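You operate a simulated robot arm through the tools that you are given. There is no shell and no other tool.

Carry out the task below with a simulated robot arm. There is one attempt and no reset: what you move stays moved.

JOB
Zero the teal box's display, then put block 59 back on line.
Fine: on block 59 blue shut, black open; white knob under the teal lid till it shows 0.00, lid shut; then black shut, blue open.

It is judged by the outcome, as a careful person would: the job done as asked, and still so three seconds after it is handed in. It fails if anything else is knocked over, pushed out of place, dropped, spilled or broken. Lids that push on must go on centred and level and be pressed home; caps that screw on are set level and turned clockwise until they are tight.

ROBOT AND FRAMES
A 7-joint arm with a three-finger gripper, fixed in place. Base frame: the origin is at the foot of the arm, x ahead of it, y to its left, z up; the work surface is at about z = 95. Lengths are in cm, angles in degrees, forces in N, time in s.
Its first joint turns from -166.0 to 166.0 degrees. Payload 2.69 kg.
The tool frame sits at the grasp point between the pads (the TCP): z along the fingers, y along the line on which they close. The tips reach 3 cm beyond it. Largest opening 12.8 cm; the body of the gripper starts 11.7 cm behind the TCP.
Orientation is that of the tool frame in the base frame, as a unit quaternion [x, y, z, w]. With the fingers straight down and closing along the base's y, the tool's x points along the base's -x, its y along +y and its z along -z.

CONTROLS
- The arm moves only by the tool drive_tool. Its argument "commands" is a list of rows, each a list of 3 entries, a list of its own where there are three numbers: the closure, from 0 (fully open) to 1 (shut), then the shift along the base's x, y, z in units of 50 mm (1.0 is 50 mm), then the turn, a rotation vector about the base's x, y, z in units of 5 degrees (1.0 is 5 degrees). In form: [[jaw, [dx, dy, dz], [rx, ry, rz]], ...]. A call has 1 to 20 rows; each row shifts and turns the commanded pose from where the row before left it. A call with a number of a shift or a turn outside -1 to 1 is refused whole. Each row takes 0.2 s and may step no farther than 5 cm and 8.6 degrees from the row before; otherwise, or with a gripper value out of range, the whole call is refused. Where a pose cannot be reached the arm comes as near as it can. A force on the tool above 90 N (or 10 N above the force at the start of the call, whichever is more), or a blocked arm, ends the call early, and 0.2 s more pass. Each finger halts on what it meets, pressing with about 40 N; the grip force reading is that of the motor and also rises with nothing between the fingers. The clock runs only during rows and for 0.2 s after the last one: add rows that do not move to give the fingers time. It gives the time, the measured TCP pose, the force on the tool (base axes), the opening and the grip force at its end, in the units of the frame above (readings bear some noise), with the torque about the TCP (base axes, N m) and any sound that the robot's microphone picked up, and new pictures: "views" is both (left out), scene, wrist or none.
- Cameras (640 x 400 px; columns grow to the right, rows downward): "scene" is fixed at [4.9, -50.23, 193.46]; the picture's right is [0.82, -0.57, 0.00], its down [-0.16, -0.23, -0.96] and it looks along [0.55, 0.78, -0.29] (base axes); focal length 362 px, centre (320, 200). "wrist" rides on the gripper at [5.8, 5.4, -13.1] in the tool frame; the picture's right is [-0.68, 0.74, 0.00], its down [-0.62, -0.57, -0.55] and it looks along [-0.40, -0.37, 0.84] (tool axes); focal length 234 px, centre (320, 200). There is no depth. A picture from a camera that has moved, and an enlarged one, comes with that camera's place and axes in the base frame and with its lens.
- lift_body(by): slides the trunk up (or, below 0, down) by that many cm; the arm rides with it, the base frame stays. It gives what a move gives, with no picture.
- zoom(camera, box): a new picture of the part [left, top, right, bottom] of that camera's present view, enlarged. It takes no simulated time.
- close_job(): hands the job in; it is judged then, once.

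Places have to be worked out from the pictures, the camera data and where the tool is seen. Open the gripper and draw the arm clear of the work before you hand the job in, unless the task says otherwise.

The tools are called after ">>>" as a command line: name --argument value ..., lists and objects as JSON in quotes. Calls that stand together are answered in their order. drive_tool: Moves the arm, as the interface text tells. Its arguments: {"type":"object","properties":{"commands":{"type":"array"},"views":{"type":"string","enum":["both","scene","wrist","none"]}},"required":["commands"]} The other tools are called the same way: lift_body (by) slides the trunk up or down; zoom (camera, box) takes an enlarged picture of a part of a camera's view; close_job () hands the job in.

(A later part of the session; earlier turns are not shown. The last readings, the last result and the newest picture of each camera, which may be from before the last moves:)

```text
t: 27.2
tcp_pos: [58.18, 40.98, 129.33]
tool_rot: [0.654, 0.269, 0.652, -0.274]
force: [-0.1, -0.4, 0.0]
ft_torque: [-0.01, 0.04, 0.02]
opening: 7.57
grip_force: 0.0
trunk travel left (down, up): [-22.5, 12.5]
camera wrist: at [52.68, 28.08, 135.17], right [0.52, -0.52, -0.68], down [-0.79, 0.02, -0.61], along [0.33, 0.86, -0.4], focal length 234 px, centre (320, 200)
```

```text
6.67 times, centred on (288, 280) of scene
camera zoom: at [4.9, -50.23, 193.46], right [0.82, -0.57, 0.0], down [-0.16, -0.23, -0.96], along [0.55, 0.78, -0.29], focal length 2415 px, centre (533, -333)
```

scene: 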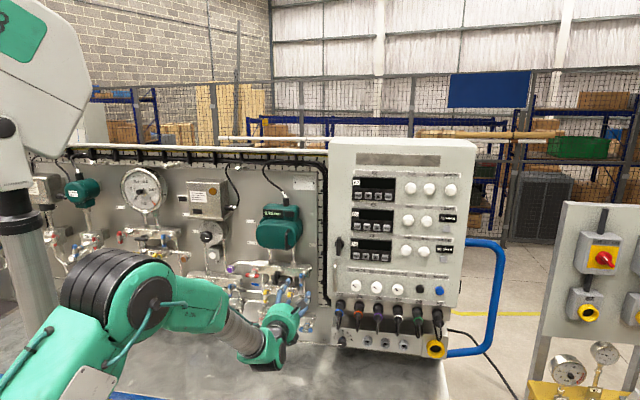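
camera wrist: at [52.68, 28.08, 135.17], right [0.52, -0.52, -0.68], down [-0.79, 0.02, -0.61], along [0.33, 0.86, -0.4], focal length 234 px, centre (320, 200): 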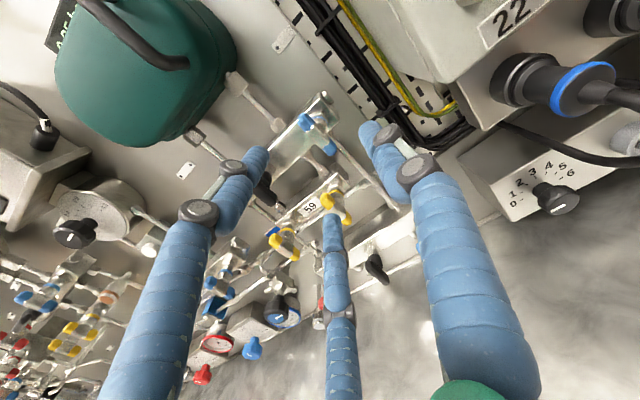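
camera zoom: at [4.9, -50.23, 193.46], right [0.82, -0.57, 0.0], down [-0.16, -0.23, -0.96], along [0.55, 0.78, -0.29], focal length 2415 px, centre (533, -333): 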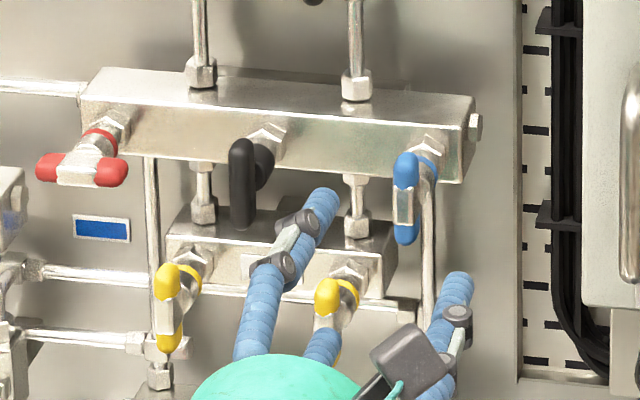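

Blue is now vertical (shut), everything else unchanged. I slide left to line up with the black handle (u≈3.4, same height), fingers closing horizontally on its vertical bar.

>>> drive_tool --commands '[[0.41, [-0.177, 0.177, 0], [0, 0, 0]], [0.41, [-0.177, 0.177, 0], [0, 0, 0]], [0.41, [-0.177, 0.177, 0], [0, 0, 0]], [0.41, [-0.177, 0.177, 0], [0, 0, 0]], [0.41, [-0.177, 0.177, 0], [0, 0, 0]], [0.41, [-0.177, 0.177, 0], [0, 0, 0]], [0.41, [-0.177, 0.177, 0], [0, 0, 0]], [0.41, [0, 0, 0], [0, 0, 0]]]'

>>> zoom --camera "wrist" --box '[240, 80, 400, 180]'

```text
t: 29.0
tcp_pos: [54.98, 42.43, 130.55]
tool_rot: [0.654, 0.271, 0.65, -0.277]
force: [-0.6, -0.4, -0.1]
ft_torque: [-0.01, -0.04, -0.03]
opening: 7.59
grip_force: 0.0
out of reach, approached as far as the arm can: row 3, 4, 5, 6, 7
trunk travel left (down, up): [-22.5, 12.5]
camera wrist: at [49.67, 29.36, 136.45], right [0.52, -0.51, -0.68], down [-0.79, 0.01, -0.61], along [0.32, 0.86, -0.4], focal length 234 px, centre (320, 200)
```

scene: 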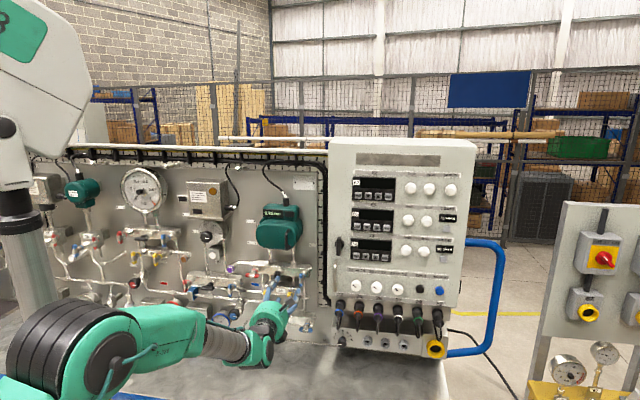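
wrist: 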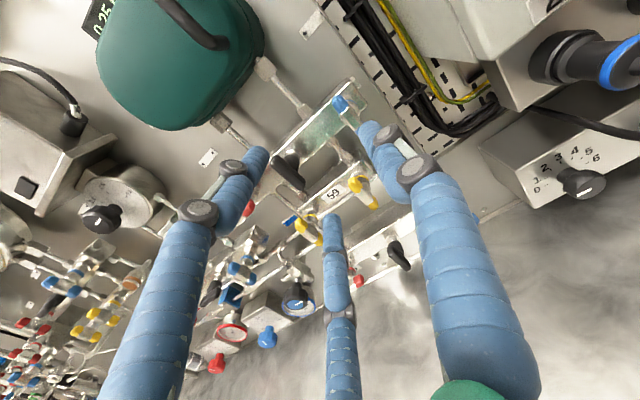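

```text
4.00 times, centred on (320, 130) of wrist
camera zoom: at [49.67, 29.36, 136.45], right [0.52, -0.51, -0.68], down [-0.79, 0.01, -0.61], along [0.32, 0.86, -0.4], focal length 937 px, centre (320, 480)
```

zoom: 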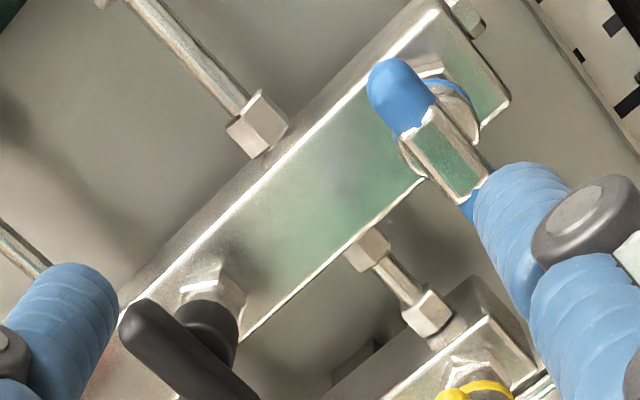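

Sliding left in this wrist pose hit a joint limit at u≈8.9. I roll back to vertical-closing while moving to u≈3.4 (reached there before), then I'll try the roll again from that posture.

>>> drive_tool --commands '[[0.41, [-0.0344, 0.0517, -0.0133], [-0.707, -0.707, 0]], [0.41, [-0.0344, 0.0517, -0.0133], [-0.707, -0.707, 0]], [0.41, [-0.0344, 0.0517, -0.0133], [-0.707, -0.707, 0]], [0.41, [-0.0344, 0.0517, -0.0133], [-0.707, -0.707, 0]], [0.41, [-0.0344, 0.0517, -0.0133], [-0.707, -0.707, 0]], [0.41, [-0.0344, 0.0517, -0.0133], [-0.707, -0.707, 0]], [0.41, [-0.0344, 0.0517, -0.0133], [-0.707, -0.707, 0]], [0.41, [-0.0344, 0.0517, -0.0133], [-0.707, -0.707, 0]], [0.41, [-0.0344, 0.0517, -0.0133], [-0.707, -0.707, 0]], [0.41, [-0.0344, 0.0517, -0.0133], [-0.707, -0.707, 0]], [0.41, [-0.0344, 0.0517, -0.0133], [-0.707, -0.707, 0]], [0.41, [-0.0344, 0.0517, -0.0133], [-0.707, -0.707, 0]], [0.41, [-0.0344, 0.0517, -0.0133], [-0.707, -0.707, 0]], [0.41, [-0.0344, 0.0517, -0.0133], [-0.707, -0.707, 0]], [0.41, [-0.0344, 0.0517, -0.0133], [-0.707, -0.707, 0]], [0.41, [-0.0344, 0.0517, -0.0133], [-0.707, -0.707, 0]], [0.41, [-0.0344, 0.0517, -0.0133], [-0.707, -0.707, 0]], [0.41, [-0.0344, 0.0517, -0.0133], [-0.707, -0.707, 0]], [0.41, [0, 0, 0], [0, 0, 0]]]'

```text
t: 33.0
tcp_pos: [55.18, 42.41, 130.38]
tool_rot: [0.27, 0.654, 0.655, 0.264]
force: [0.2, 0.0, 0.1]
ft_torque: [-0.03, 0.03, 0.0]
opening: 7.51
grip_force: 0.0
out of reach, approached as far as the arm can: row 1, 2, 4, 6, 7, 8, 9, 10, 11, 13, 14, 15, 17, 18
trunk travel left (down, up): [-22.5, 12.5]
camera wrist: at [41.81, 37.22, 135.84], right [0.49, -0.48, 0.73], down [0.05, -0.82, -0.57], along [0.87, 0.32, -0.38], focal length 234 px, centre (320, 200)
```

scene: 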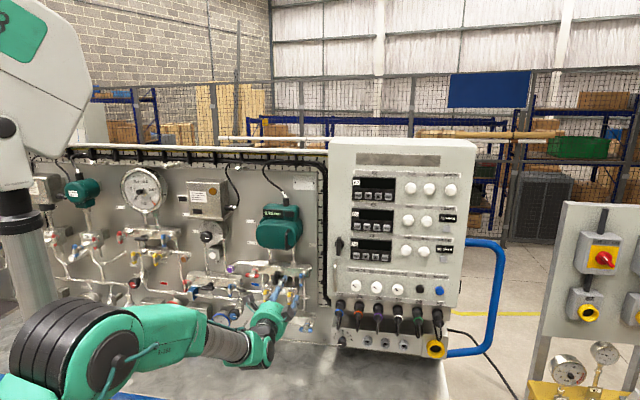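
wrist: 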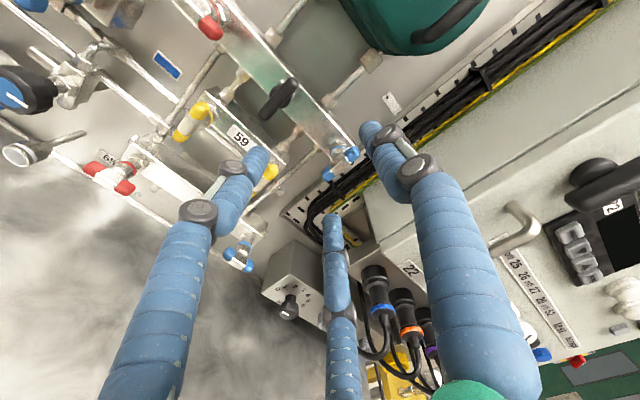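

The leftward shift was blocked, likely because the arm is folded near its limit this close in. I move forward to w≈72.5 first and then left.

>>> drive_tool --commands '[[0.41, [0.248, 0.248, -0.05], [0, 0, 0]], [0.41, [0.248, 0.248, -0.05], [0, 0, 0]], [0.41, [-0.198, 0.198, -0.05], [0, 0, 0]], [0.41, [-0.198, 0.198, -0.05], [0, 0, 0]], [0.41, [-0.198, 0.198, 0], [0, 0, 0]], [0.41, [-0.198, 0.198, 0], [0, 0, 0]], [0.41, [0, 0, 0], [0, 0, 0]]]'

```text
t: 34.6
tcp_pos: [57.11, 44.05, 130.41]
tool_rot: [0.27, 0.654, 0.656, 0.263]
force: [0.7, -0.2, 0.5]
ft_torque: [-0.04, 0.05, -0.02]
opening: 7.54
grip_force: 0.0
out of reach, approached as far as the arm can: row 1, 2, 3, 4, 5, 6
trunk travel left (down, up): [-22.5, 12.5]
camera wrist: at [43.82, 38.82, 135.84], right [0.49, -0.48, 0.73], down [0.05, -0.82, -0.57], along [0.87, 0.32, -0.38], focal length 234 px, centre (320, 200)
```

scene: 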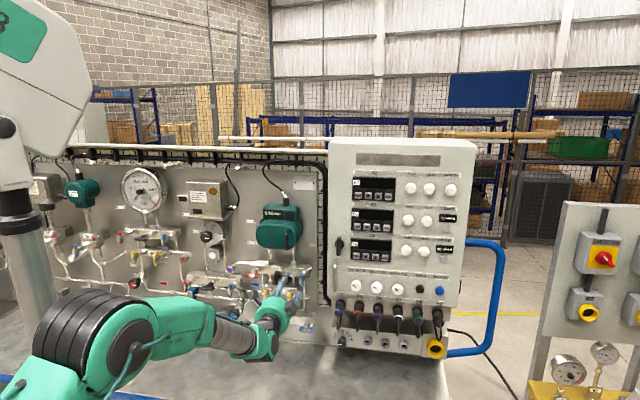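
wrist: 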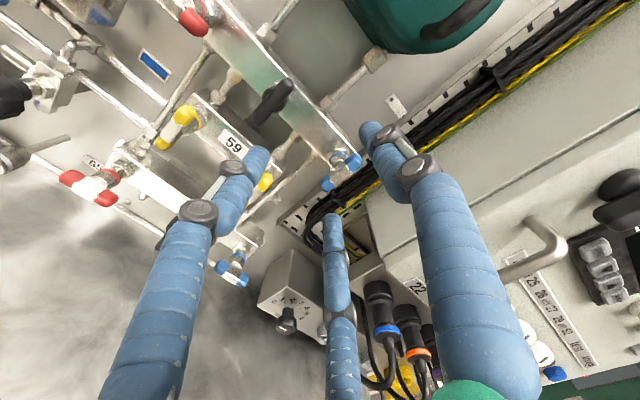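

The arm can't go lower-left from here, though earlier I reached u≈3, z≈136. I raise a bit, move left there, and see where the limit lies.

>>> drive_tool --commands '[[0.41, [0, 0, 0.4], [0, 0, 0]], [0.41, [0, 0, 0.4], [0, 0, 0]], [0.41, [0, 0, 0.3], [0, 0, 0]], [0.41, [-0.2, 0.2, 0], [0, 0, 0]], [0.41, [-0.2, 0.2, 0], [0, 0, 0]], [0.41, [-0.2, 0.2, 0], [0, 0, 0]], [0.41, [-0.2, 0.2, 0], [0, 0, 0]], [0.41, [0, 0, 0], [0, 0, 0]]]'

```text
t: 36.4
tcp_pos: [55.63, 44.75, 136.86]
tool_rot: [0.27, 0.654, 0.656, 0.263]
force: [0.1, 0.0, -0.1]
ft_torque: [0.0, 0.0, -0.02]
opening: 7.55
grip_force: 0.1
out of reach, approached as far as the arm can: row 4, 5, 6, 7
trunk travel left (down, up): [-22.5, 12.5]
camera wrist: at [42.25, 39.5, 142.45], right [0.49, -0.48, 0.73], down [0.05, -0.82, -0.57], along [0.87, 0.32, -0.38], focal length 234 px, centre (320, 200)
```

scene: 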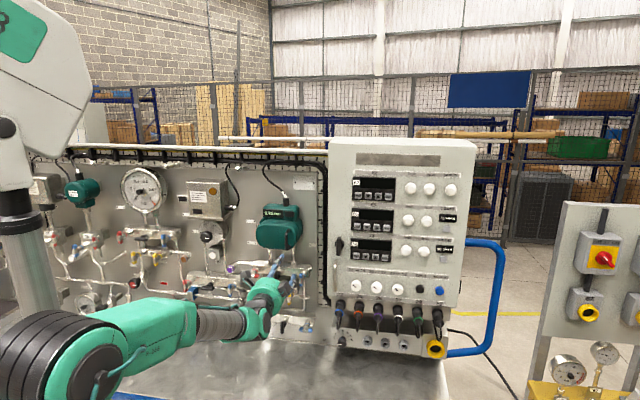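
wrist: 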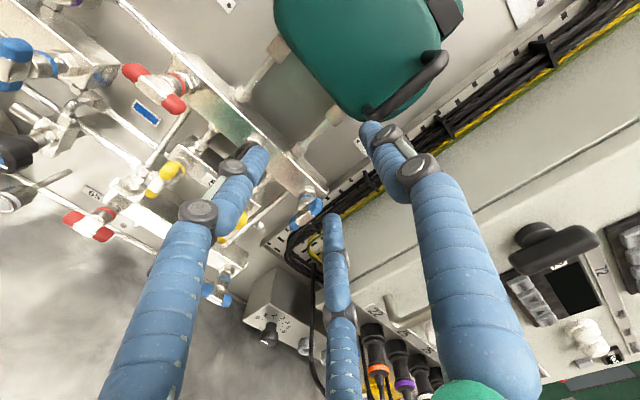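

The limit is on the tool's yaw relative to the arm: it must point ~6–7° left of the TCP's bearing. I yaw the tool 4.5° left, then move to the black handle's line (u≈3.4, z≈129.4, w≈72).

>>> drive_tool --commands '[[0.41, [0, 0, 0], [0, 0, 0.45]], [0.41, [0, 0, 0], [0, 0, 0.45]], [0.41, [-0.093, 0.15, -0.3], [0, 0, 0]], [0.41, [-0.093, 0.15, -0.3], [0, 0, 0]], [0.41, [-0.093, 0.15, -0.3], [0, 0, 0]], [0.41, [-0.093, 0.15, -0.3], [0, 0, 0]], [0.41, [-0.093, 0.15, -0.3], [0, 0, 0]], [0.41, [0, 0, 0], [0, 0, 0]]]'

```text
t: 38.2
tcp_pos: [53.79, 47.85, 129.68]
tool_rot: [0.245, 0.664, 0.665, 0.238]
force: [0.9, 0.6, -0.3]
ft_torque: [0.01, 0.04, 0.02]
opening: 7.54
grip_force: 0.1
out of reach, approached as far as the arm can: row 7
trunk travel left (down, up): [-22.5, 12.5]
camera wrist: at [40.83, 41.69, 135.22], right [0.53, -0.44, 0.73], down [0.12, -0.81, -0.57], along [0.84, 0.38, -0.38], focal length 234 px, centre (320, 200)
```

scene: 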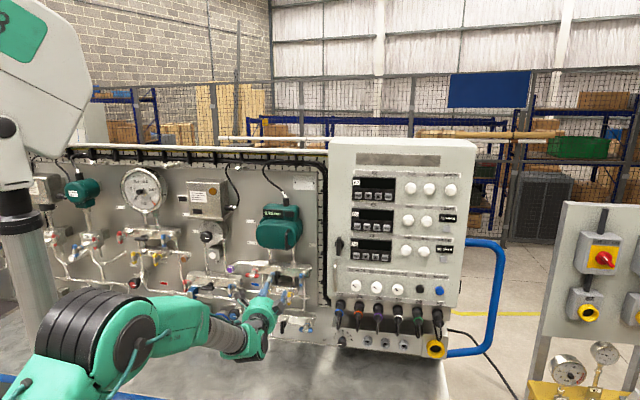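
wrist: 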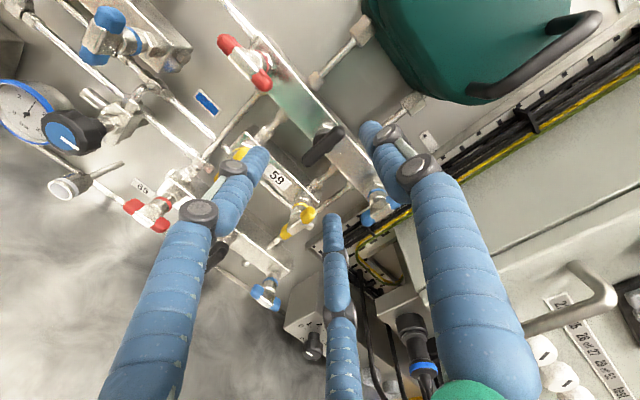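

I'm on the approach line for black with yaw 50°. Now I roll 90° clockwise about the tool axis so the fingers close horizontally on its vertical bar.

>>> drive_tool --commands '[[0.41, [0, 0, -0.003], [0.642, 0.767, 0]], [0.41, [0, 0, -0.003], [0.642, 0.767, 0]], [0.41, [0, 0, -0.003], [0.642, 0.767, 0]], [0.41, [0, 0, -0.003], [0.642, 0.767, 0]], [0.41, [0, 0, -0.003], [0.642, 0.767, 0]], [0.41, [0, 0, -0.003], [0.642, 0.767, 0]], [0.41, [0, 0, -0.003], [0.642, 0.767, 0]], [0.41, [0, 0, -0.003], [0.642, 0.767, 0]], [0.41, [0, 0, -0.003], [0.642, 0.767, 0]], [0.41, [0, 0, -0.003], [0.642, 0.767, 0]], [0.41, [0, 0, -0.003], [0.642, 0.767, 0]], [0.41, [0, 0, -0.003], [0.642, 0.767, 0]], [0.41, [0, 0, -0.003], [0.642, 0.767, 0]], [0.41, [0, 0, -0.003], [0.642, 0.767, 0]], [0.41, [0, 0, -0.003], [0.642, 0.767, 0]], [0.41, [0, 0, -0.003], [0.642, 0.767, 0]], [0.41, [0, 0, -0.003], [0.642, 0.767, 0]], [0.41, [0, 0, -0.003], [0.642, 0.767, 0]], [0.41, [0, 0, 0], [0, 0, 0]]]'

>>> zoom --camera "wrist" --box '[240, 80, 400, 180]'

>>> zoom --camera "scene" --box '[224, 240, 336, 310]'

```text
t: 42.2
tcp_pos: [53.88, 47.83, 129.59]
tool_rot: [0.646, 0.297, 0.636, -0.301]
force: [-0.2, -0.2, -0.3]
ft_torque: [0.0, -0.02, 0.0]
opening: 7.57
grip_force: 0.0
trunk travel left (down, up): [-22.5, 12.5]
camera wrist: at [49.54, 34.49, 135.47], right [0.55, -0.47, -0.68], down [-0.79, -0.06, -0.6], along [0.25, 0.88, -0.41], focal length 234 px, centre (320, 200)
```

scene: 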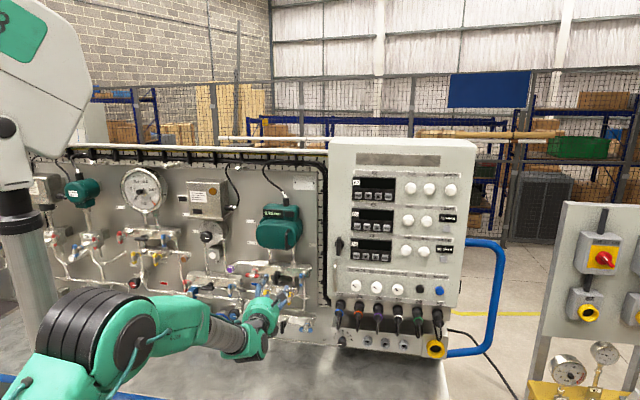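
wrist: 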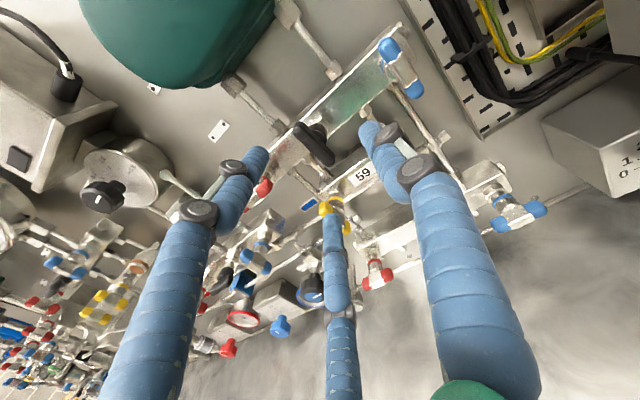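

```text
4.00 times, centred on (320, 130) of wrist
camera zoom: at [49.54, 34.49, 135.47], right [0.55, -0.47, -0.68], down [-0.79, -0.06, -0.6], along [0.25, 0.88, -0.41], focal length 937 px, centre (320, 480)
```

zoom: 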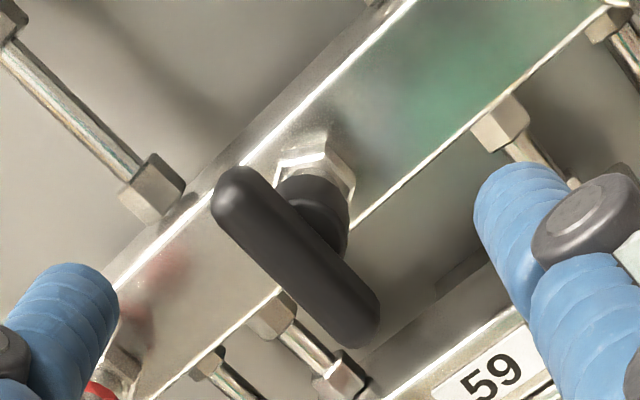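

```text
5.71 times, centred on (280, 275) of scene
camera zoom: at [4.9, -50.23, 193.46], right [0.82, -0.57, 0.0], down [-0.16, -0.23, -0.96], along [0.55, 0.78, -0.29], focal length 2070 px, centre (549, -229)
```

zoom: 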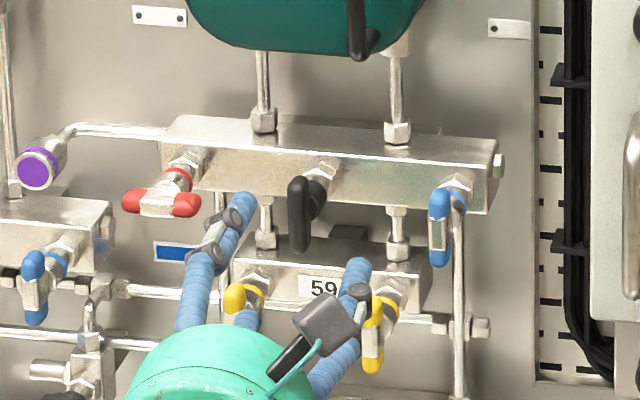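

Black's bar is clearly vertical; working back the blue data, the hand actually grips with three jaws and holds a bar ~0.57 cm toward its +y finger. I shift so black sits there, and advance 8 cm along the tool axis.

>>> drive_tool --commands '[[0.41, [-0.101, 0.085, 0.114], [0, 0, 0]], [0.41, [0.2056, 0.2456, 0], [0, 0, 0]], [0.41, [0.2056, 0.2456, 0], [0, 0, 0]], [0.41, [0.2056, 0.2456, 0], [0, 0, 0]], [0.41, [0.2056, 0.2456, 0], [0, 0, 0]], [0.41, [0.1, 0.12, 0], [0, 0, 0]], [0.41, [0, 0, 0], [0, 0, 0]]]' --views "wrist"

>>> zoom --camera "wrist" --box '[240, 120, 400, 220]'

```text
t: 43.8
tcp_pos: [58.54, 53.21, 130.22]
tool_rot: [0.644, 0.301, 0.634, -0.304]
force: [0.9, 0.5, -0.1]
ft_torque: [-0.02, -0.04, 0.01]
opening: 7.56
grip_force: 0.0
out of reach, approached as far as the arm can: row 4, 6
trunk travel left (down, up): [-22.5, 12.5]
camera wrist: at [54.32, 39.81, 136.28], right [0.56, -0.47, -0.68], down [-0.79, -0.07, -0.6], along [0.24, 0.88, -0.41], focal length 234 px, centre (320, 200)
```

wrist: 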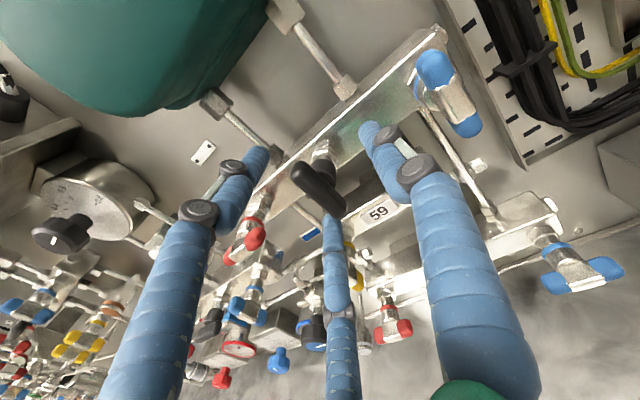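

```text
4.00 times, centred on (320, 170) of wrist
camera zoom: at [54.32, 39.81, 136.28], right [0.56, -0.47, -0.68], down [-0.79, -0.07, -0.6], along [0.24, 0.88, -0.41], focal length 937 px, centre (320, 320)
```

zoom: 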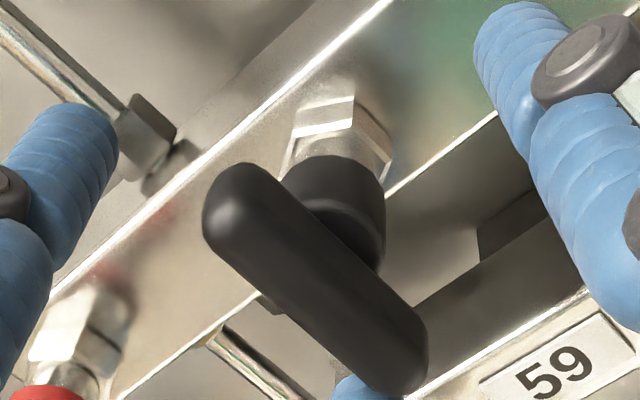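

The reach limit kept me 0.8 cm right of the wanted line (bar now ~1 cm ahead of the TCP, 0.3 left). I yaw 2° more to the left, which frees that limit, and shift left 0.9 / down 0.2.

>>> drive_tool --commands '[[0.41, [0, 0, 0], [0, 0, 0.4]], [0.41, [-0.068, 0.056, -0.02], [0, 0, 0]], [0.41, [-0.068, 0.056, -0.02], [0, 0, 0]], [0.41, [0, 0, 0], [0, 0, 0]]]' --views "wrist"

>>> zoom --camera "wrist" --box '[240, 120, 400, 220]'

```text
t: 44.8
tcp_pos: [57.65, 53.62, 130.02]
tool_rot: [0.641, 0.308, 0.63, -0.312]
force: [-0.3, -0.1, 0.6]
ft_torque: [0.0, -0.04, -0.01]
opening: 7.55
grip_force: 0.1
trunk travel left (down, up): [-22.5, 12.5]
camera wrist: at [53.84, 40.2, 135.97], right [0.57, -0.45, -0.68], down [-0.79, -0.09, -0.6], along [0.22, 0.89, -0.41], focal length 234 px, centre (320, 200)
```

wrist: 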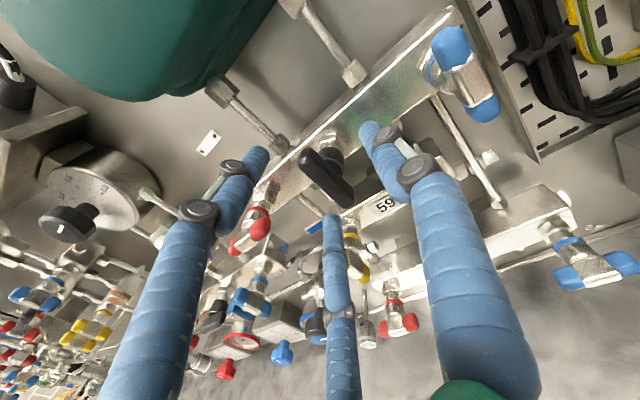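

```text
4.00 times, centred on (320, 170) of wrist
camera zoom: at [53.84, 40.2, 135.97], right [0.57, -0.45, -0.68], down [-0.79, -0.09, -0.6], along [0.22, 0.89, -0.41], focal length 937 px, centre (320, 320)
```

zoom: 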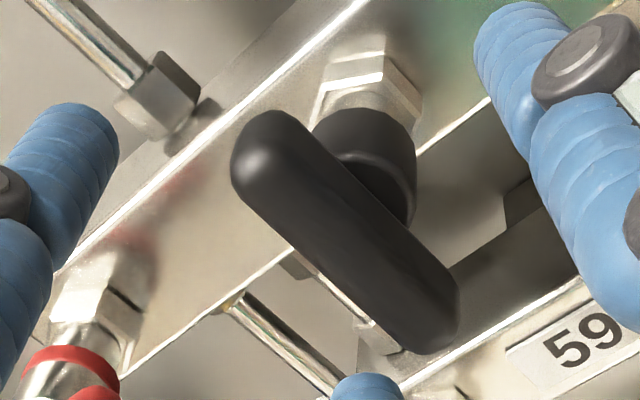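

Now the bar sits at tool (0, +0.6), 1.3 cm ahead — exactly where the jaws will hold it. I close on it.

>>> drive_tool --commands '[[0.55, [0, 0, 0], [0, 0, 0]], [0.7, [0, 0, 0], [0, 0, 0]], [0.8, [0, 0, 0], [0, 0, 0]], [0.9, [0, 0, 0], [0, 0, 0]], [1.0, [0, 0, 0], [0, 0, 0]], [1.0, [0, 0, 0], [0, 0, 0]]]' --views "wrist"

```text
t: 46.2
tcp_pos: [58.07, 53.42, 130.03]
tool_rot: [0.64, 0.307, 0.631, -0.312]
force: [38.8, -24.9, 1.8]
ft_torque: [-0.63, -0.07, -2.23]
opening: 3.14
grip_force: 44.8
trunk travel left (down, up): [-22.5, 12.5]
camera wrist: at [54.21, 39.92, 135.96], right [0.57, -0.45, -0.69], down [-0.79, -0.08, -0.6], along [0.22, 0.89, -0.41], focal length 234 px, centre (320, 200)
```

wrist: 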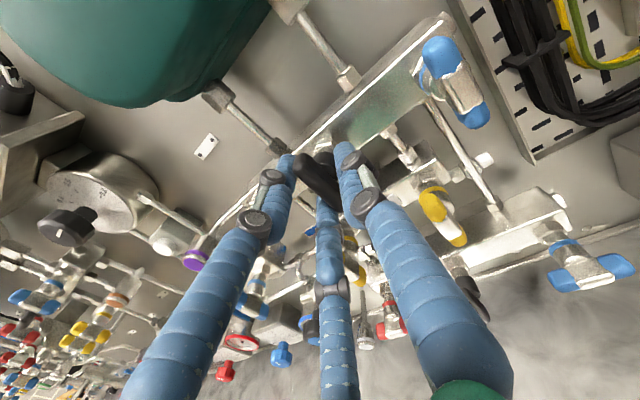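

The side force of 45 N with −2.2 N·m about z suggests a fingertip is catching the hub behind the bar because of my 7° yaw. I open, back off 1.2 cm so that only the bar is gripped, and close again.

>>> drive_tool --commands '[[0.7, [0, 0, 0], [0, 0, 0]], [0.5, [0, 0, 0], [0, 0, 0]], [0.5, [-0.1, -0.127, 0], [0, 0, 0]], [0.5, [-0.062, -0.079, 0], [0, 0, 0]], [0.5, [0, 0, 0], [0, 0, 0]]]' --views "wrist"

>>> zoom --camera "wrist" --box '[240, 120, 400, 220]'

>>> zoom --camera "scene" --box '[224, 240, 336, 310]'

```text
t: 47.4
tcp_pos: [56.9, 52.72, 130.02]
tool_rot: [0.64, 0.308, 0.631, -0.311]
force: [0.2, -0.4, -0.5]
ft_torque: [0.0, 0.0, -0.01]
opening: 6.39
grip_force: 0.2
trunk travel left (down, up): [-22.5, 12.5]
camera wrist: at [53.05, 39.22, 135.95], right [0.57, -0.45, -0.68], down [-0.79, -0.09, -0.6], along [0.22, 0.89, -0.41], focal length 234 px, centre (320, 200)
```

wrist: 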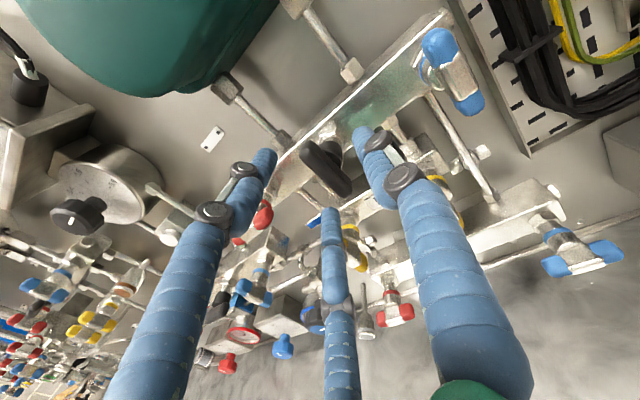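

```text
4.00 times, centred on (320, 170) of wrist
camera zoom: at [53.05, 39.22, 135.95], right [0.57, -0.45, -0.68], down [-0.79, -0.09, -0.6], along [0.22, 0.89, -0.41], focal length 937 px, centre (320, 320)
```

zoom: 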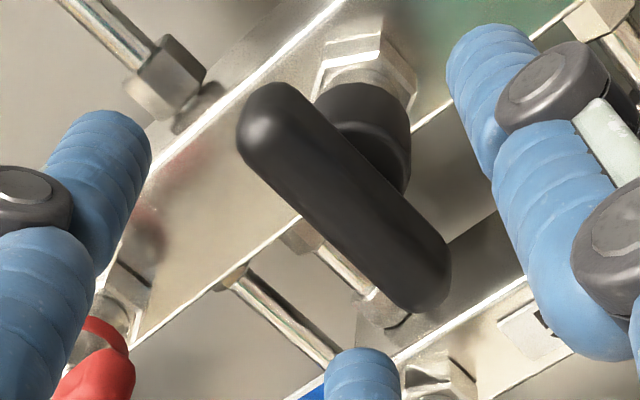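

```text
5.71 times, centred on (280, 275) of scene
camera zoom: at [4.9, -50.23, 193.46], right [0.82, -0.57, 0.0], down [-0.16, -0.23, -0.96], along [0.55, 0.78, -0.29], focal length 2070 px, centre (549, -229)
```

zoom: 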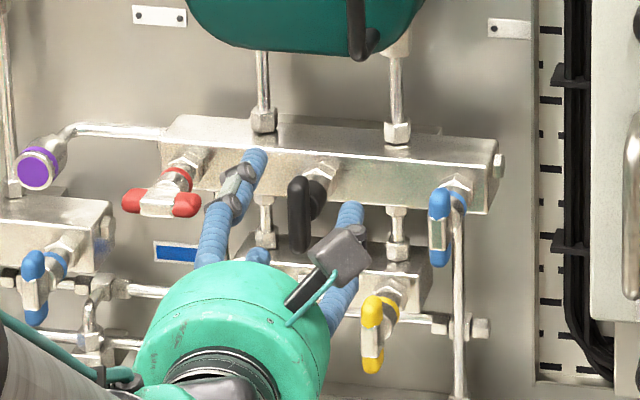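

The bar is now 2.5 cm ahead of the TCP and centred. I close again on the bar only.

>>> drive_tool --commands '[[0.65, [0, 0, 0], [0, 0, 0]], [0.75, [0, 0, 0], [0, 0, 0]], [0.85, [0, 0, 0], [0, 0, 0]], [1.0, [0, 0, 0], [0, 0, 0]], [1.0, [0, 0, 0], [0, 0, 0]]]' --views "wrist"

>>> zoom --camera "wrist" --box '[240, 120, 400, 220]'

```text
t: 48.6
tcp_pos: [57.24, 52.49, 129.93]
tool_rot: [0.64, 0.307, 0.631, -0.312]
force: [35.3, -21.4, 1.2]
ft_torque: [-0.49, -0.08, -1.88]
opening: 2.92
grip_force: 44.9
trunk travel left (down, up): [-22.5, 12.5]
camera wrist: at [53.39, 38.99, 135.94], right [0.57, -0.45, -0.69], down [-0.79, -0.08, -0.6], along [0.22, 0.89, -0.41], focal length 234 px, centre (320, 200)
```

wrist: 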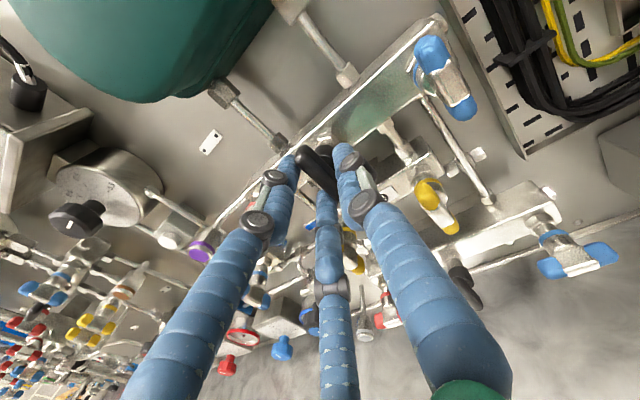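

```text
4.00 times, centred on (320, 170) of wrist
camera zoom: at [53.39, 38.99, 135.94], right [0.57, -0.45, -0.69], down [-0.79, -0.08, -0.6], along [0.22, 0.89, -0.41], focal length 937 px, centre (320, 320)
```

zoom: 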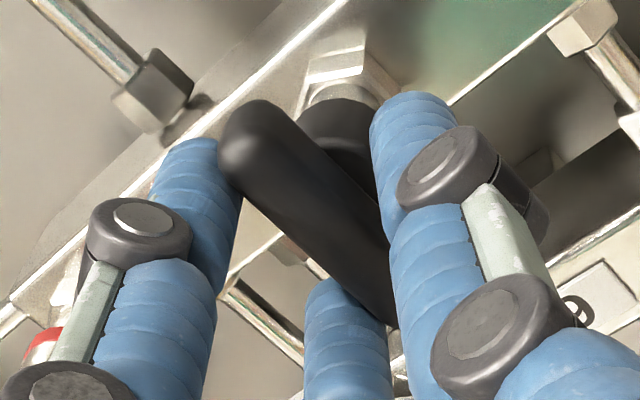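

Only the +y finger is pressing (40 N, the opposite jaws haven't met the bar), so I ease the hand right ~0.7 cm to share the grip.

>>> drive_tool --commands '[[1.0, [0.04, -0.031, 0], [0, 0, 0]], [1.0, [0.04, -0.031, 0], [0, 0, 0]], [1.0, [0.03, -0.024, 0], [0, 0, 0]], [1.0, [0, 0, 0], [0, 0, 0]]]' --views "wrist"

>>> zoom --camera "wrist" --box '[240, 120, 400, 220]'

```text
t: 49.6
tcp_pos: [57.28, 52.52, 130.03]
tool_rot: [0.639, 0.31, 0.631, -0.312]
force: [-8.7, 7.1, 1.1]
ft_torque: [-0.3, -0.42, -0.88]
opening: 2.9
grip_force: 45.1
trunk travel left (down, up): [-22.5, 12.5]
camera wrist: at [53.46, 38.96, 135.96], right [0.57, -0.45, -0.68], down [-0.79, -0.09, -0.61], along [0.21, 0.89, -0.41], focal length 234 px, centre (320, 200)
```

wrist: 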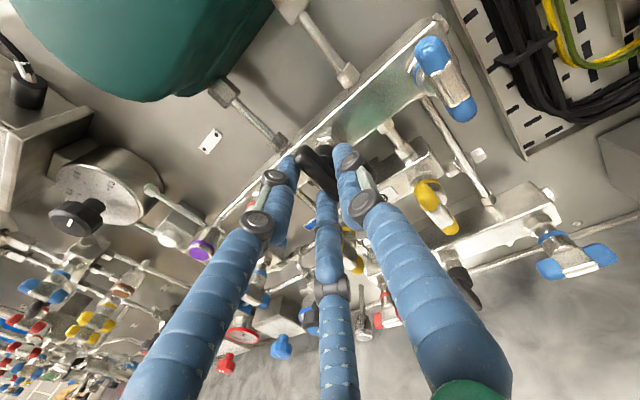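

```text
4.00 times, centred on (320, 170) of wrist
camera zoom: at [53.46, 38.96, 135.96], right [0.57, -0.45, -0.68], down [-0.79, -0.09, -0.61], along [0.21, 0.89, -0.41], focal length 937 px, centre (320, 320)
```

zoom: 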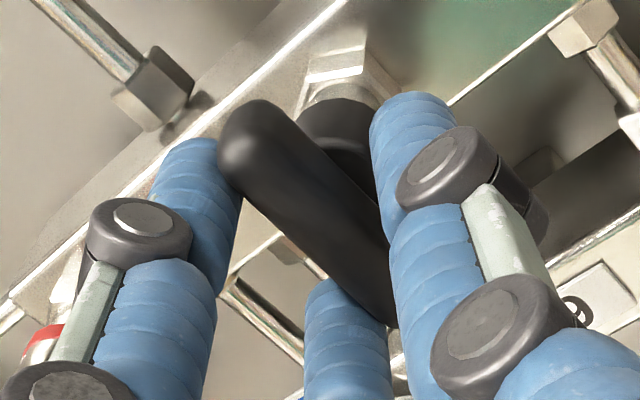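

The hand is now clamped firmly on black (moving my command only changed the arm's load), with net force near zero. I start turning counter-clockwise (toward open) ~14° and watch the torque.

>>> drive_tool --commands '[[1.0, [-0.02, 0.015, 0], [-0.43, -0.55, 0]], [1.0, [0, 0, 0], [-0.43, -0.55, 0]], [1.0, [0, 0, 0], [-0.43, -0.55, 0]], [1.0, [0, 0, 0], [-0.43, -0.55, 0]], [1.0, [0, 0, 0], [0, 0, 0]]]' --views "wrist"

```text
t: 50.8
tcp_pos: [57.3, 52.45, 129.83]
tool_rot: [0.598, 0.384, 0.665, -0.23]
force: [-20.3, 7.1, -10.8]
ft_torque: [0.12, -0.18, -0.78]
opening: 2.89
grip_force: 45.0
trunk travel left (down, up): [-22.5, 12.5]
camera wrist: at [52.2, 39.94, 137.02], right [0.68, -0.54, -0.49], down [-0.66, -0.19, -0.72], along [0.3, 0.82, -0.49], focal length 234 px, centre (320, 200)
```

wrist: 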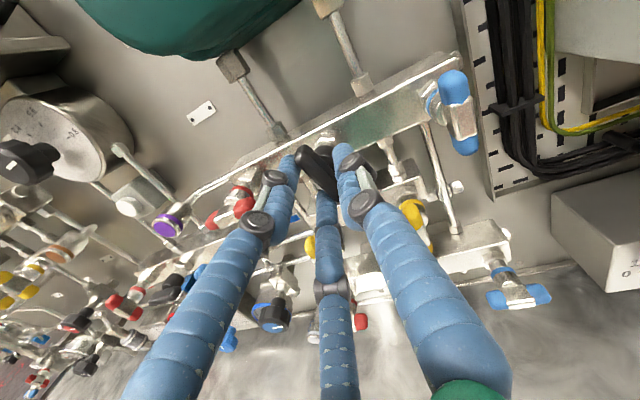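

Black turns freely counter-clockwise. I continue, easing left/down to null the side loads.

>>> drive_tool --commands '[[1.0, [-0.025, 0.011, -0.015], [-0.615, -0.788, 0]], [1.0, [-0.025, 0.011, -0.015], [-0.615, -0.788, 0]], [1.0, [0, 0, 0], [-0.615, -0.788, 0]], [1.0, [0, 0, 0], [-0.615, -0.788, 0]], [1.0, [0, 0, 0], [0, 0, 0]]]' --views "none"

```text
t: 52.0
tcp_pos: [57.31, 52.47, 129.76]
tool_rot: [0.523, 0.48, 0.695, -0.111]
force: [1.8, -6.1, -9.9]
ft_torque: [0.01, 0.02, -1.56]
opening: 2.84
grip_force: 45.4
trunk travel left (down, up): [-22.5, 12.5]
```

33° done, little resistance about the axis. Continue with a slight lowering.

>>> drive_tool --commands '[[1.0, [0, 0, -0.02], [-0.615, -0.788, 0]], [1.0, [0, 0, -0.02], [-0.615, -0.788, 0]], [1.0, [0, 0, 0], [-0.615, -0.788, 0]], [1.0, [0, 0, 0], [-0.615, -0.788, 0]], [1.0, [0, 0, 0], [0, 0, 0]]]' --views "none"

```text
t: 53.2
tcp_pos: [57.39, 52.47, 129.77]
tool_rot: [0.431, 0.562, 0.706, 0.013]
force: [18.5, -7.3, 0.3]
ft_torque: [0.44, -0.35, -1.32]
opening: 2.8
grip_force: 44.7
trunk travel left (down, up): [-22.5, 12.5]
```

53° done; I ease right a little and continue.

>>> drive_tool --commands '[[1.0, [0.03, -0.013, 0], [-0.615, -0.788, 0]], [1.0, [0.02, -0.01, 0], [-0.615, -0.788, 0]], [1.0, [0.01, -0.01, 0], [-0.615, -0.788, 0]], [1.0, [0.01, -0.01, 0], [-0.615, -0.788, 0]], [1.0, [0, 0, 0], [0, 0, 0]]]' --views "none"

```text
t: 54.4
tcp_pos: [57.5, 52.26, 129.76]
tool_rot: [0.325, 0.629, 0.694, 0.135]
force: [-6.8, 9.7, 2.6]
ft_torque: [0.85, -0.99, 0.83]
opening: 2.72
grip_force: 45.2
trunk travel left (down, up): [-22.5, 12.5]
```

74° done. I finish the last 16°.

>>> drive_tool --commands '[[1.0, [-0.01, 0.01, 0], [-0.615, -0.788, 0]], [1.0, [0, 0, 0], [-0.615, -0.788, 0]], [1.0, [0, 0, 0], [-0.615, -0.788, 0]], [1.0, [0, 0, 0], [-0.2, -0.25, 0]], [1.0, [0, 0, 0], [0, 0, 0]]]' --views "both"

>>> zoom --camera "scene" --box '[240, 190, 336, 250]'

```text
t: 55.6
tcp_pos: [57.48, 52.21, 129.61]
tool_rot: [0.233, 0.667, 0.667, 0.234]
force: [-0.1, -1.0, 7.2]
ft_torque: [0.37, -0.34, -0.25]
opening: 2.61
grip_force: 44.8
trunk travel left (down, up): [-22.5, 12.5]
camera wrist: at [44.73, 45.78, 135.11], right [0.53, -0.42, 0.74], down [0.14, -0.81, -0.57], along [0.84, 0.4, -0.37], focal length 234 px, centre (320, 200)
```

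scene: 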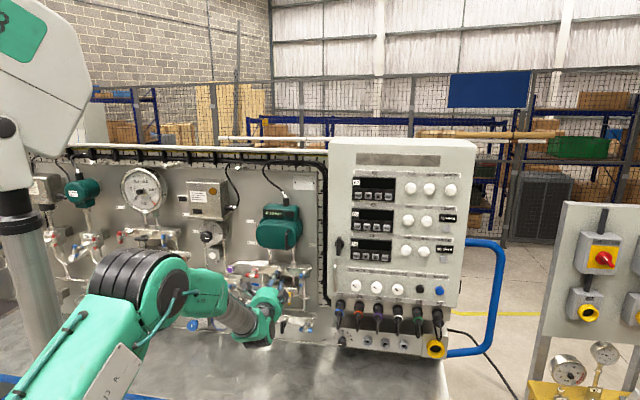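
wrist: 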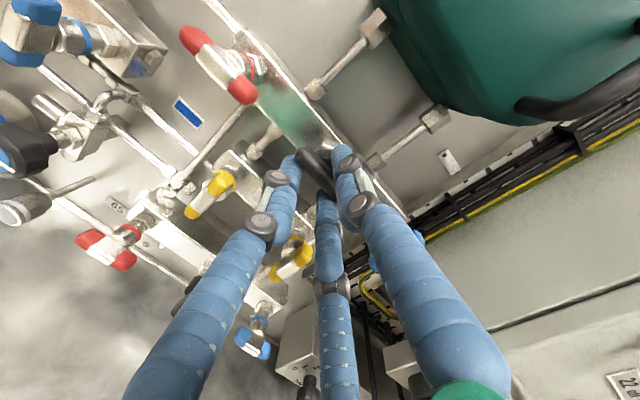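

```text
6.67 times, centred on (288, 220) of scene
camera zoom: at [4.9, -50.23, 193.46], right [0.82, -0.57, 0.0], down [-0.16, -0.23, -0.96], along [0.55, 0.78, -0.29], focal length 2415 px, centre (533, 67)
```

zoom: 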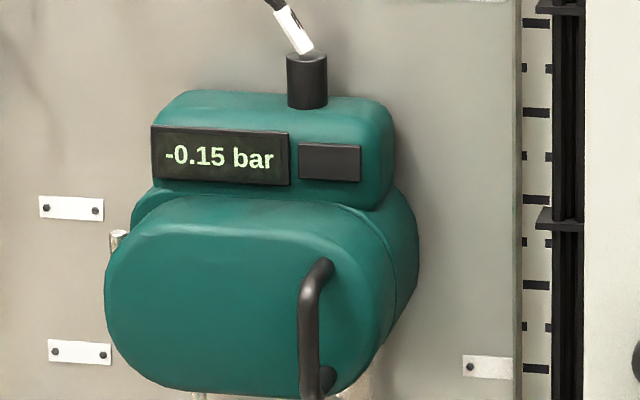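

The display dropped to −0.15 bar: equalised, so that is the zero offset, and my reading of the valve states is right. I nudge 4° further to ensure black is on its open stop.

>>> drive_tool --commands '[[1.0, [0, 0, 0], [-0.4, -0.5, 0]], [1.0, [0, 0, 0], [-0.3, -0.38, 0]], [1.0, [0, 0, 0], [0, 0, 0]]]' --views "none"

```text
t: 56.4
tcp_pos: [57.49, 52.12, 129.45]
tool_rot: [0.201, 0.679, 0.655, 0.265]
force: [-3.2, -17.1, -6.6]
ft_torque: [1.41, 1.3, -1.08]
opening: 2.19
grip_force: 45.3
trunk travel left (down, up): [-22.5, 12.5]
```

The resistance jumped to ~1.9 N·m: that's black's open stop. I release and back away along the tool axis.

>>> drive_tool --commands '[[0.9, [0, 0, 0], [0.3, 0.38, 0]], [0.6, [0, 0, 0], [0, 0, 0]], [0.41, [0, 0, 0], [0, 0, 0]], [0.41, [-0.1, -0.12, 0], [0, 0, 0]], [0.41, [-0.25, -0.3, 0], [0, 0, 0]], [0.41, [-0.3, -0.36, 0], [0, 0, 0]], [0.41, [-0.35, -0.42, 0], [0, 0, 0]], [0.41, [-0.2, -0.24, 0], [0, 0, 0]], [0.41, [0, 0, 0], [0, 0, 0]]]' --views "both"

>>> zoom --camera "scene" --box '[224, 240, 336, 310]'

>>> zoom --camera "scene" --box '[240, 190, 336, 250]'

```text
t: 58.4
tcp_pos: [51.62, 45.15, 129.72]
tool_rot: [0.214, 0.674, 0.661, 0.252]
force: [-0.8, 0.2, -0.6]
ft_torque: [0.0, 0.01, 0.01]
opening: 7.55
grip_force: 0.0
trunk travel left (down, up): [-22.5, 12.5]
camera wrist: at [38.48, 38.89, 134.78], right [0.5, -0.39, 0.77], down [0.16, -0.83, -0.53], along [0.85, 0.39, -0.35], focal length 234 px, centre (320, 200)
```

scene: 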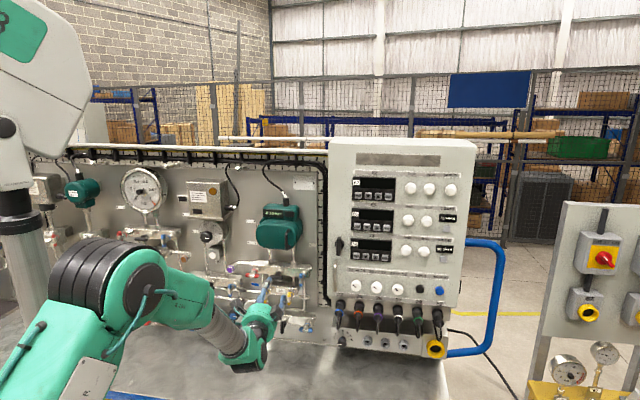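
wrist: 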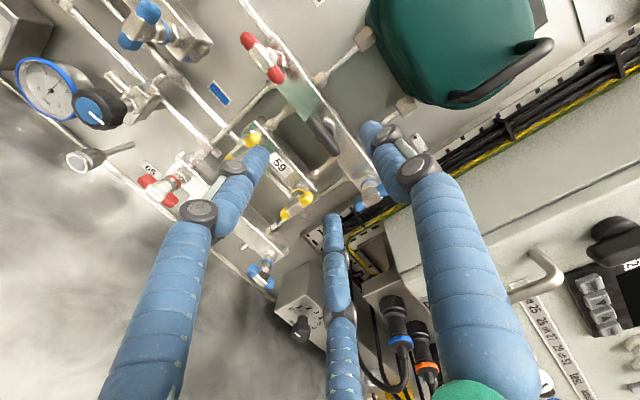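

```text
5.71 times, centred on (280, 275) of scene
camera zoom: at [4.9, -50.23, 193.46], right [0.82, -0.57, 0.0], down [-0.16, -0.23, -0.96], along [0.55, 0.78, -0.29], focal length 2070 px, centre (549, -229)
```

zoom: 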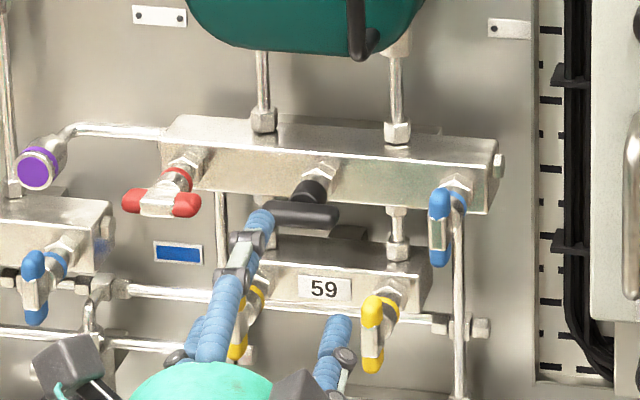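

```text
6.67 times, centred on (288, 220) of scene
camera zoom: at [4.9, -50.23, 193.46], right [0.82, -0.57, 0.0], down [-0.16, -0.23, -0.96], along [0.55, 0.78, -0.29], focal length 2415 px, centre (533, 67)
```

zoom: 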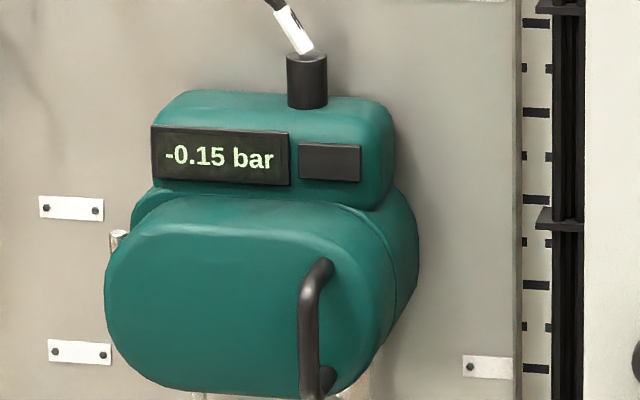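

Black is horizontal (open), blue vertical (shut), display −0.15 steady. Next the lid: its D-handle bar is at about u 8.5, w 78, z 145 with hinges on the left. I rise to that height and line up, staying ~8 cm off.

>>> drive_tool --commands '[[0.41, [0.094, -0.094, 0.523], [0, 0, -0.15]], [0.41, [0.094, -0.094, 0.523], [0, 0, -0.15]], [0.41, [0.094, -0.094, 0.523], [0, 0, -0.15]], [0.41, [0.094, -0.094, 0.523], [0, 0, -0.15]], [0.41, [0.094, -0.094, 0.523], [0, 0, -0.15]], [0.41, [0.094, -0.094, 0.523], [0, 0, -0.15]], [0.41, [0, 0, 0], [0, 0, 0]]]' --views "wrist"

```text
t: 60.0
tcp_pos: [54.23, 42.05, 145.44]
tool_rot: [0.241, 0.665, 0.65, 0.278]
force: [-0.4, 0.4, -0.2]
ft_torque: [0.01, 0.02, -0.03]
opening: 7.53
grip_force: 0.0
trunk travel left (down, up): [-22.5, 12.5]
camera wrist: at [40.77, 36.81, 150.54], right [0.46, -0.43, 0.77], down [0.1, -0.84, -0.53], along [0.88, 0.32, -0.35], focal length 234 px, centre (320, 200)
```

wrist: 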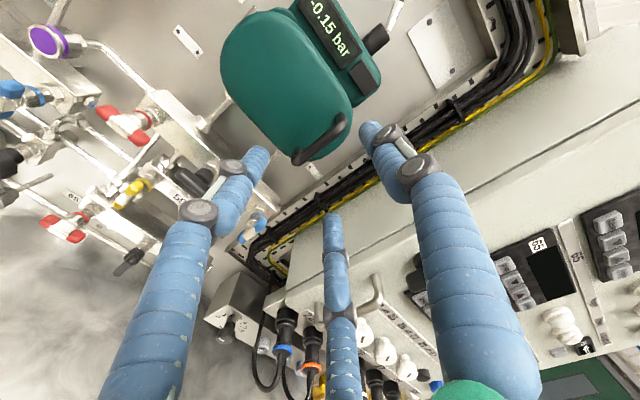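

The handle sits right on the tool axis ahead. I roll 93° so the jaws straddle the vertical bar.

>>> drive_tool --commands '[[0.41, [0, 0, 0], [0.67, 0.715, 0]], [0.41, [0, 0, 0], [0.67, 0.715, 0]], [0.41, [0, 0, 0], [0.67, 0.715, 0]], [0.41, [0, 0, 0], [0.67, 0.715, 0]], [0.41, [0, 0, 0], [0.67, 0.715, 0]], [0.41, [0, 0, 0], [0.67, 0.715, 0]], [0.41, [0, 0, 0], [0.67, 0.715, 0]], [0.41, [0, 0, 0], [0.67, 0.715, 0]], [0.41, [0, 0, 0], [0.67, 0.715, 0]], [0.41, [0, 0, 0], [0.67, 0.715, 0]], [0.41, [0, 0, 0], [0.67, 0.715, 0]], [0.41, [0, 0, 0], [0.67, 0.715, 0]], [0.41, [0, 0, 0], [0.67, 0.715, 0]], [0.41, [0, 0, 0], [0.67, 0.715, 0]], [0.41, [0, 0, 0], [0.67, 0.715, 0]], [0.41, [0, 0, 0], [0.67, 0.715, 0]], [0.41, [0, 0, 0], [0.67, 0.715, 0]], [0.41, [0, 0, 0], [0.67, 0.715, 0]], [0.41, [0, 0, 0], [0.54, 0.57, 0]], [0.41, [0, 0, 0], [0, 0, 0]]]'

>>> zoom --camera "wrist" --box '[240, 60, 400, 160]'

>>> zoom --camera "scene" --box '[240, 190, 336, 250]'

```text
t: 64.2
tcp_pos: [54.46, 42.42, 145.33]
tool_rot: [0.645, 0.287, 0.652, -0.275]
force: [0.3, -0.6, 0.5]
ft_torque: [0.02, 0.01, -0.03]
opening: 7.53
grip_force: 0.1
trunk travel left (down, up): [-22.5, 12.5]
camera wrist: at [49.15, 29.33, 151.3], right [0.55, -0.51, -0.66], down [-0.78, -0.02, -0.63], along [0.31, 0.86, -0.41], focal length 234 px, centre (320, 200)
```

scene: 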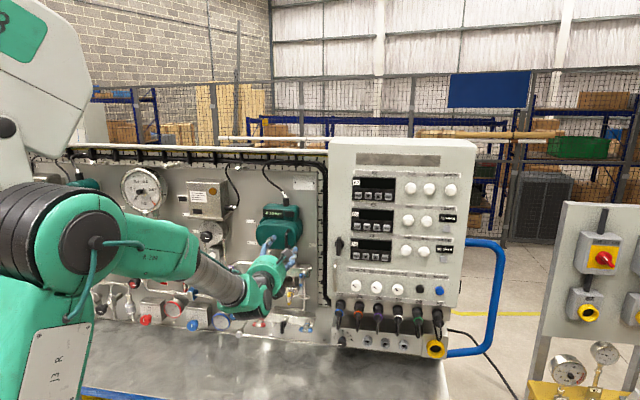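
wrist: 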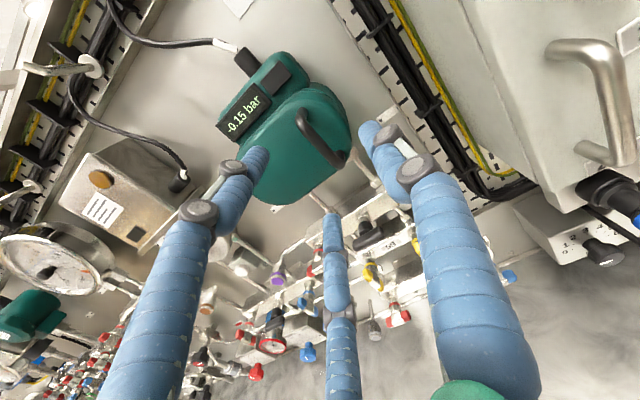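

```text
4.00 times, centred on (320, 110) of wrist
camera zoom: at [49.15, 29.33, 151.3], right [0.55, -0.51, -0.66], down [-0.78, -0.02, -0.63], along [0.31, 0.86, -0.41], focal length 937 px, centre (320, 560)
```

zoom: 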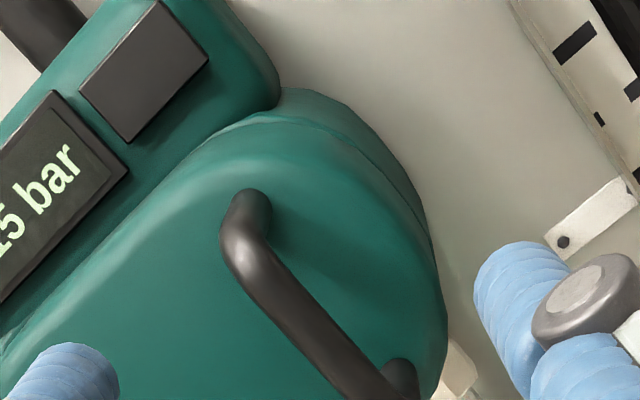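

```text
6.67 times, centred on (288, 220) of scene
camera zoom: at [4.9, -50.23, 193.46], right [0.82, -0.57, 0.0], down [-0.16, -0.23, -0.96], along [0.55, 0.78, -0.29], focal length 2415 px, centre (533, 67)
```

zoom: 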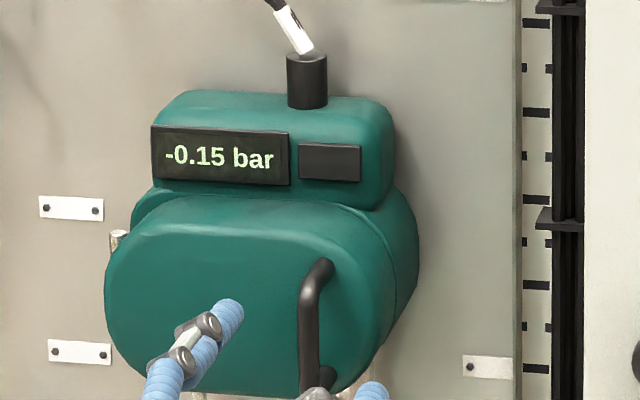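

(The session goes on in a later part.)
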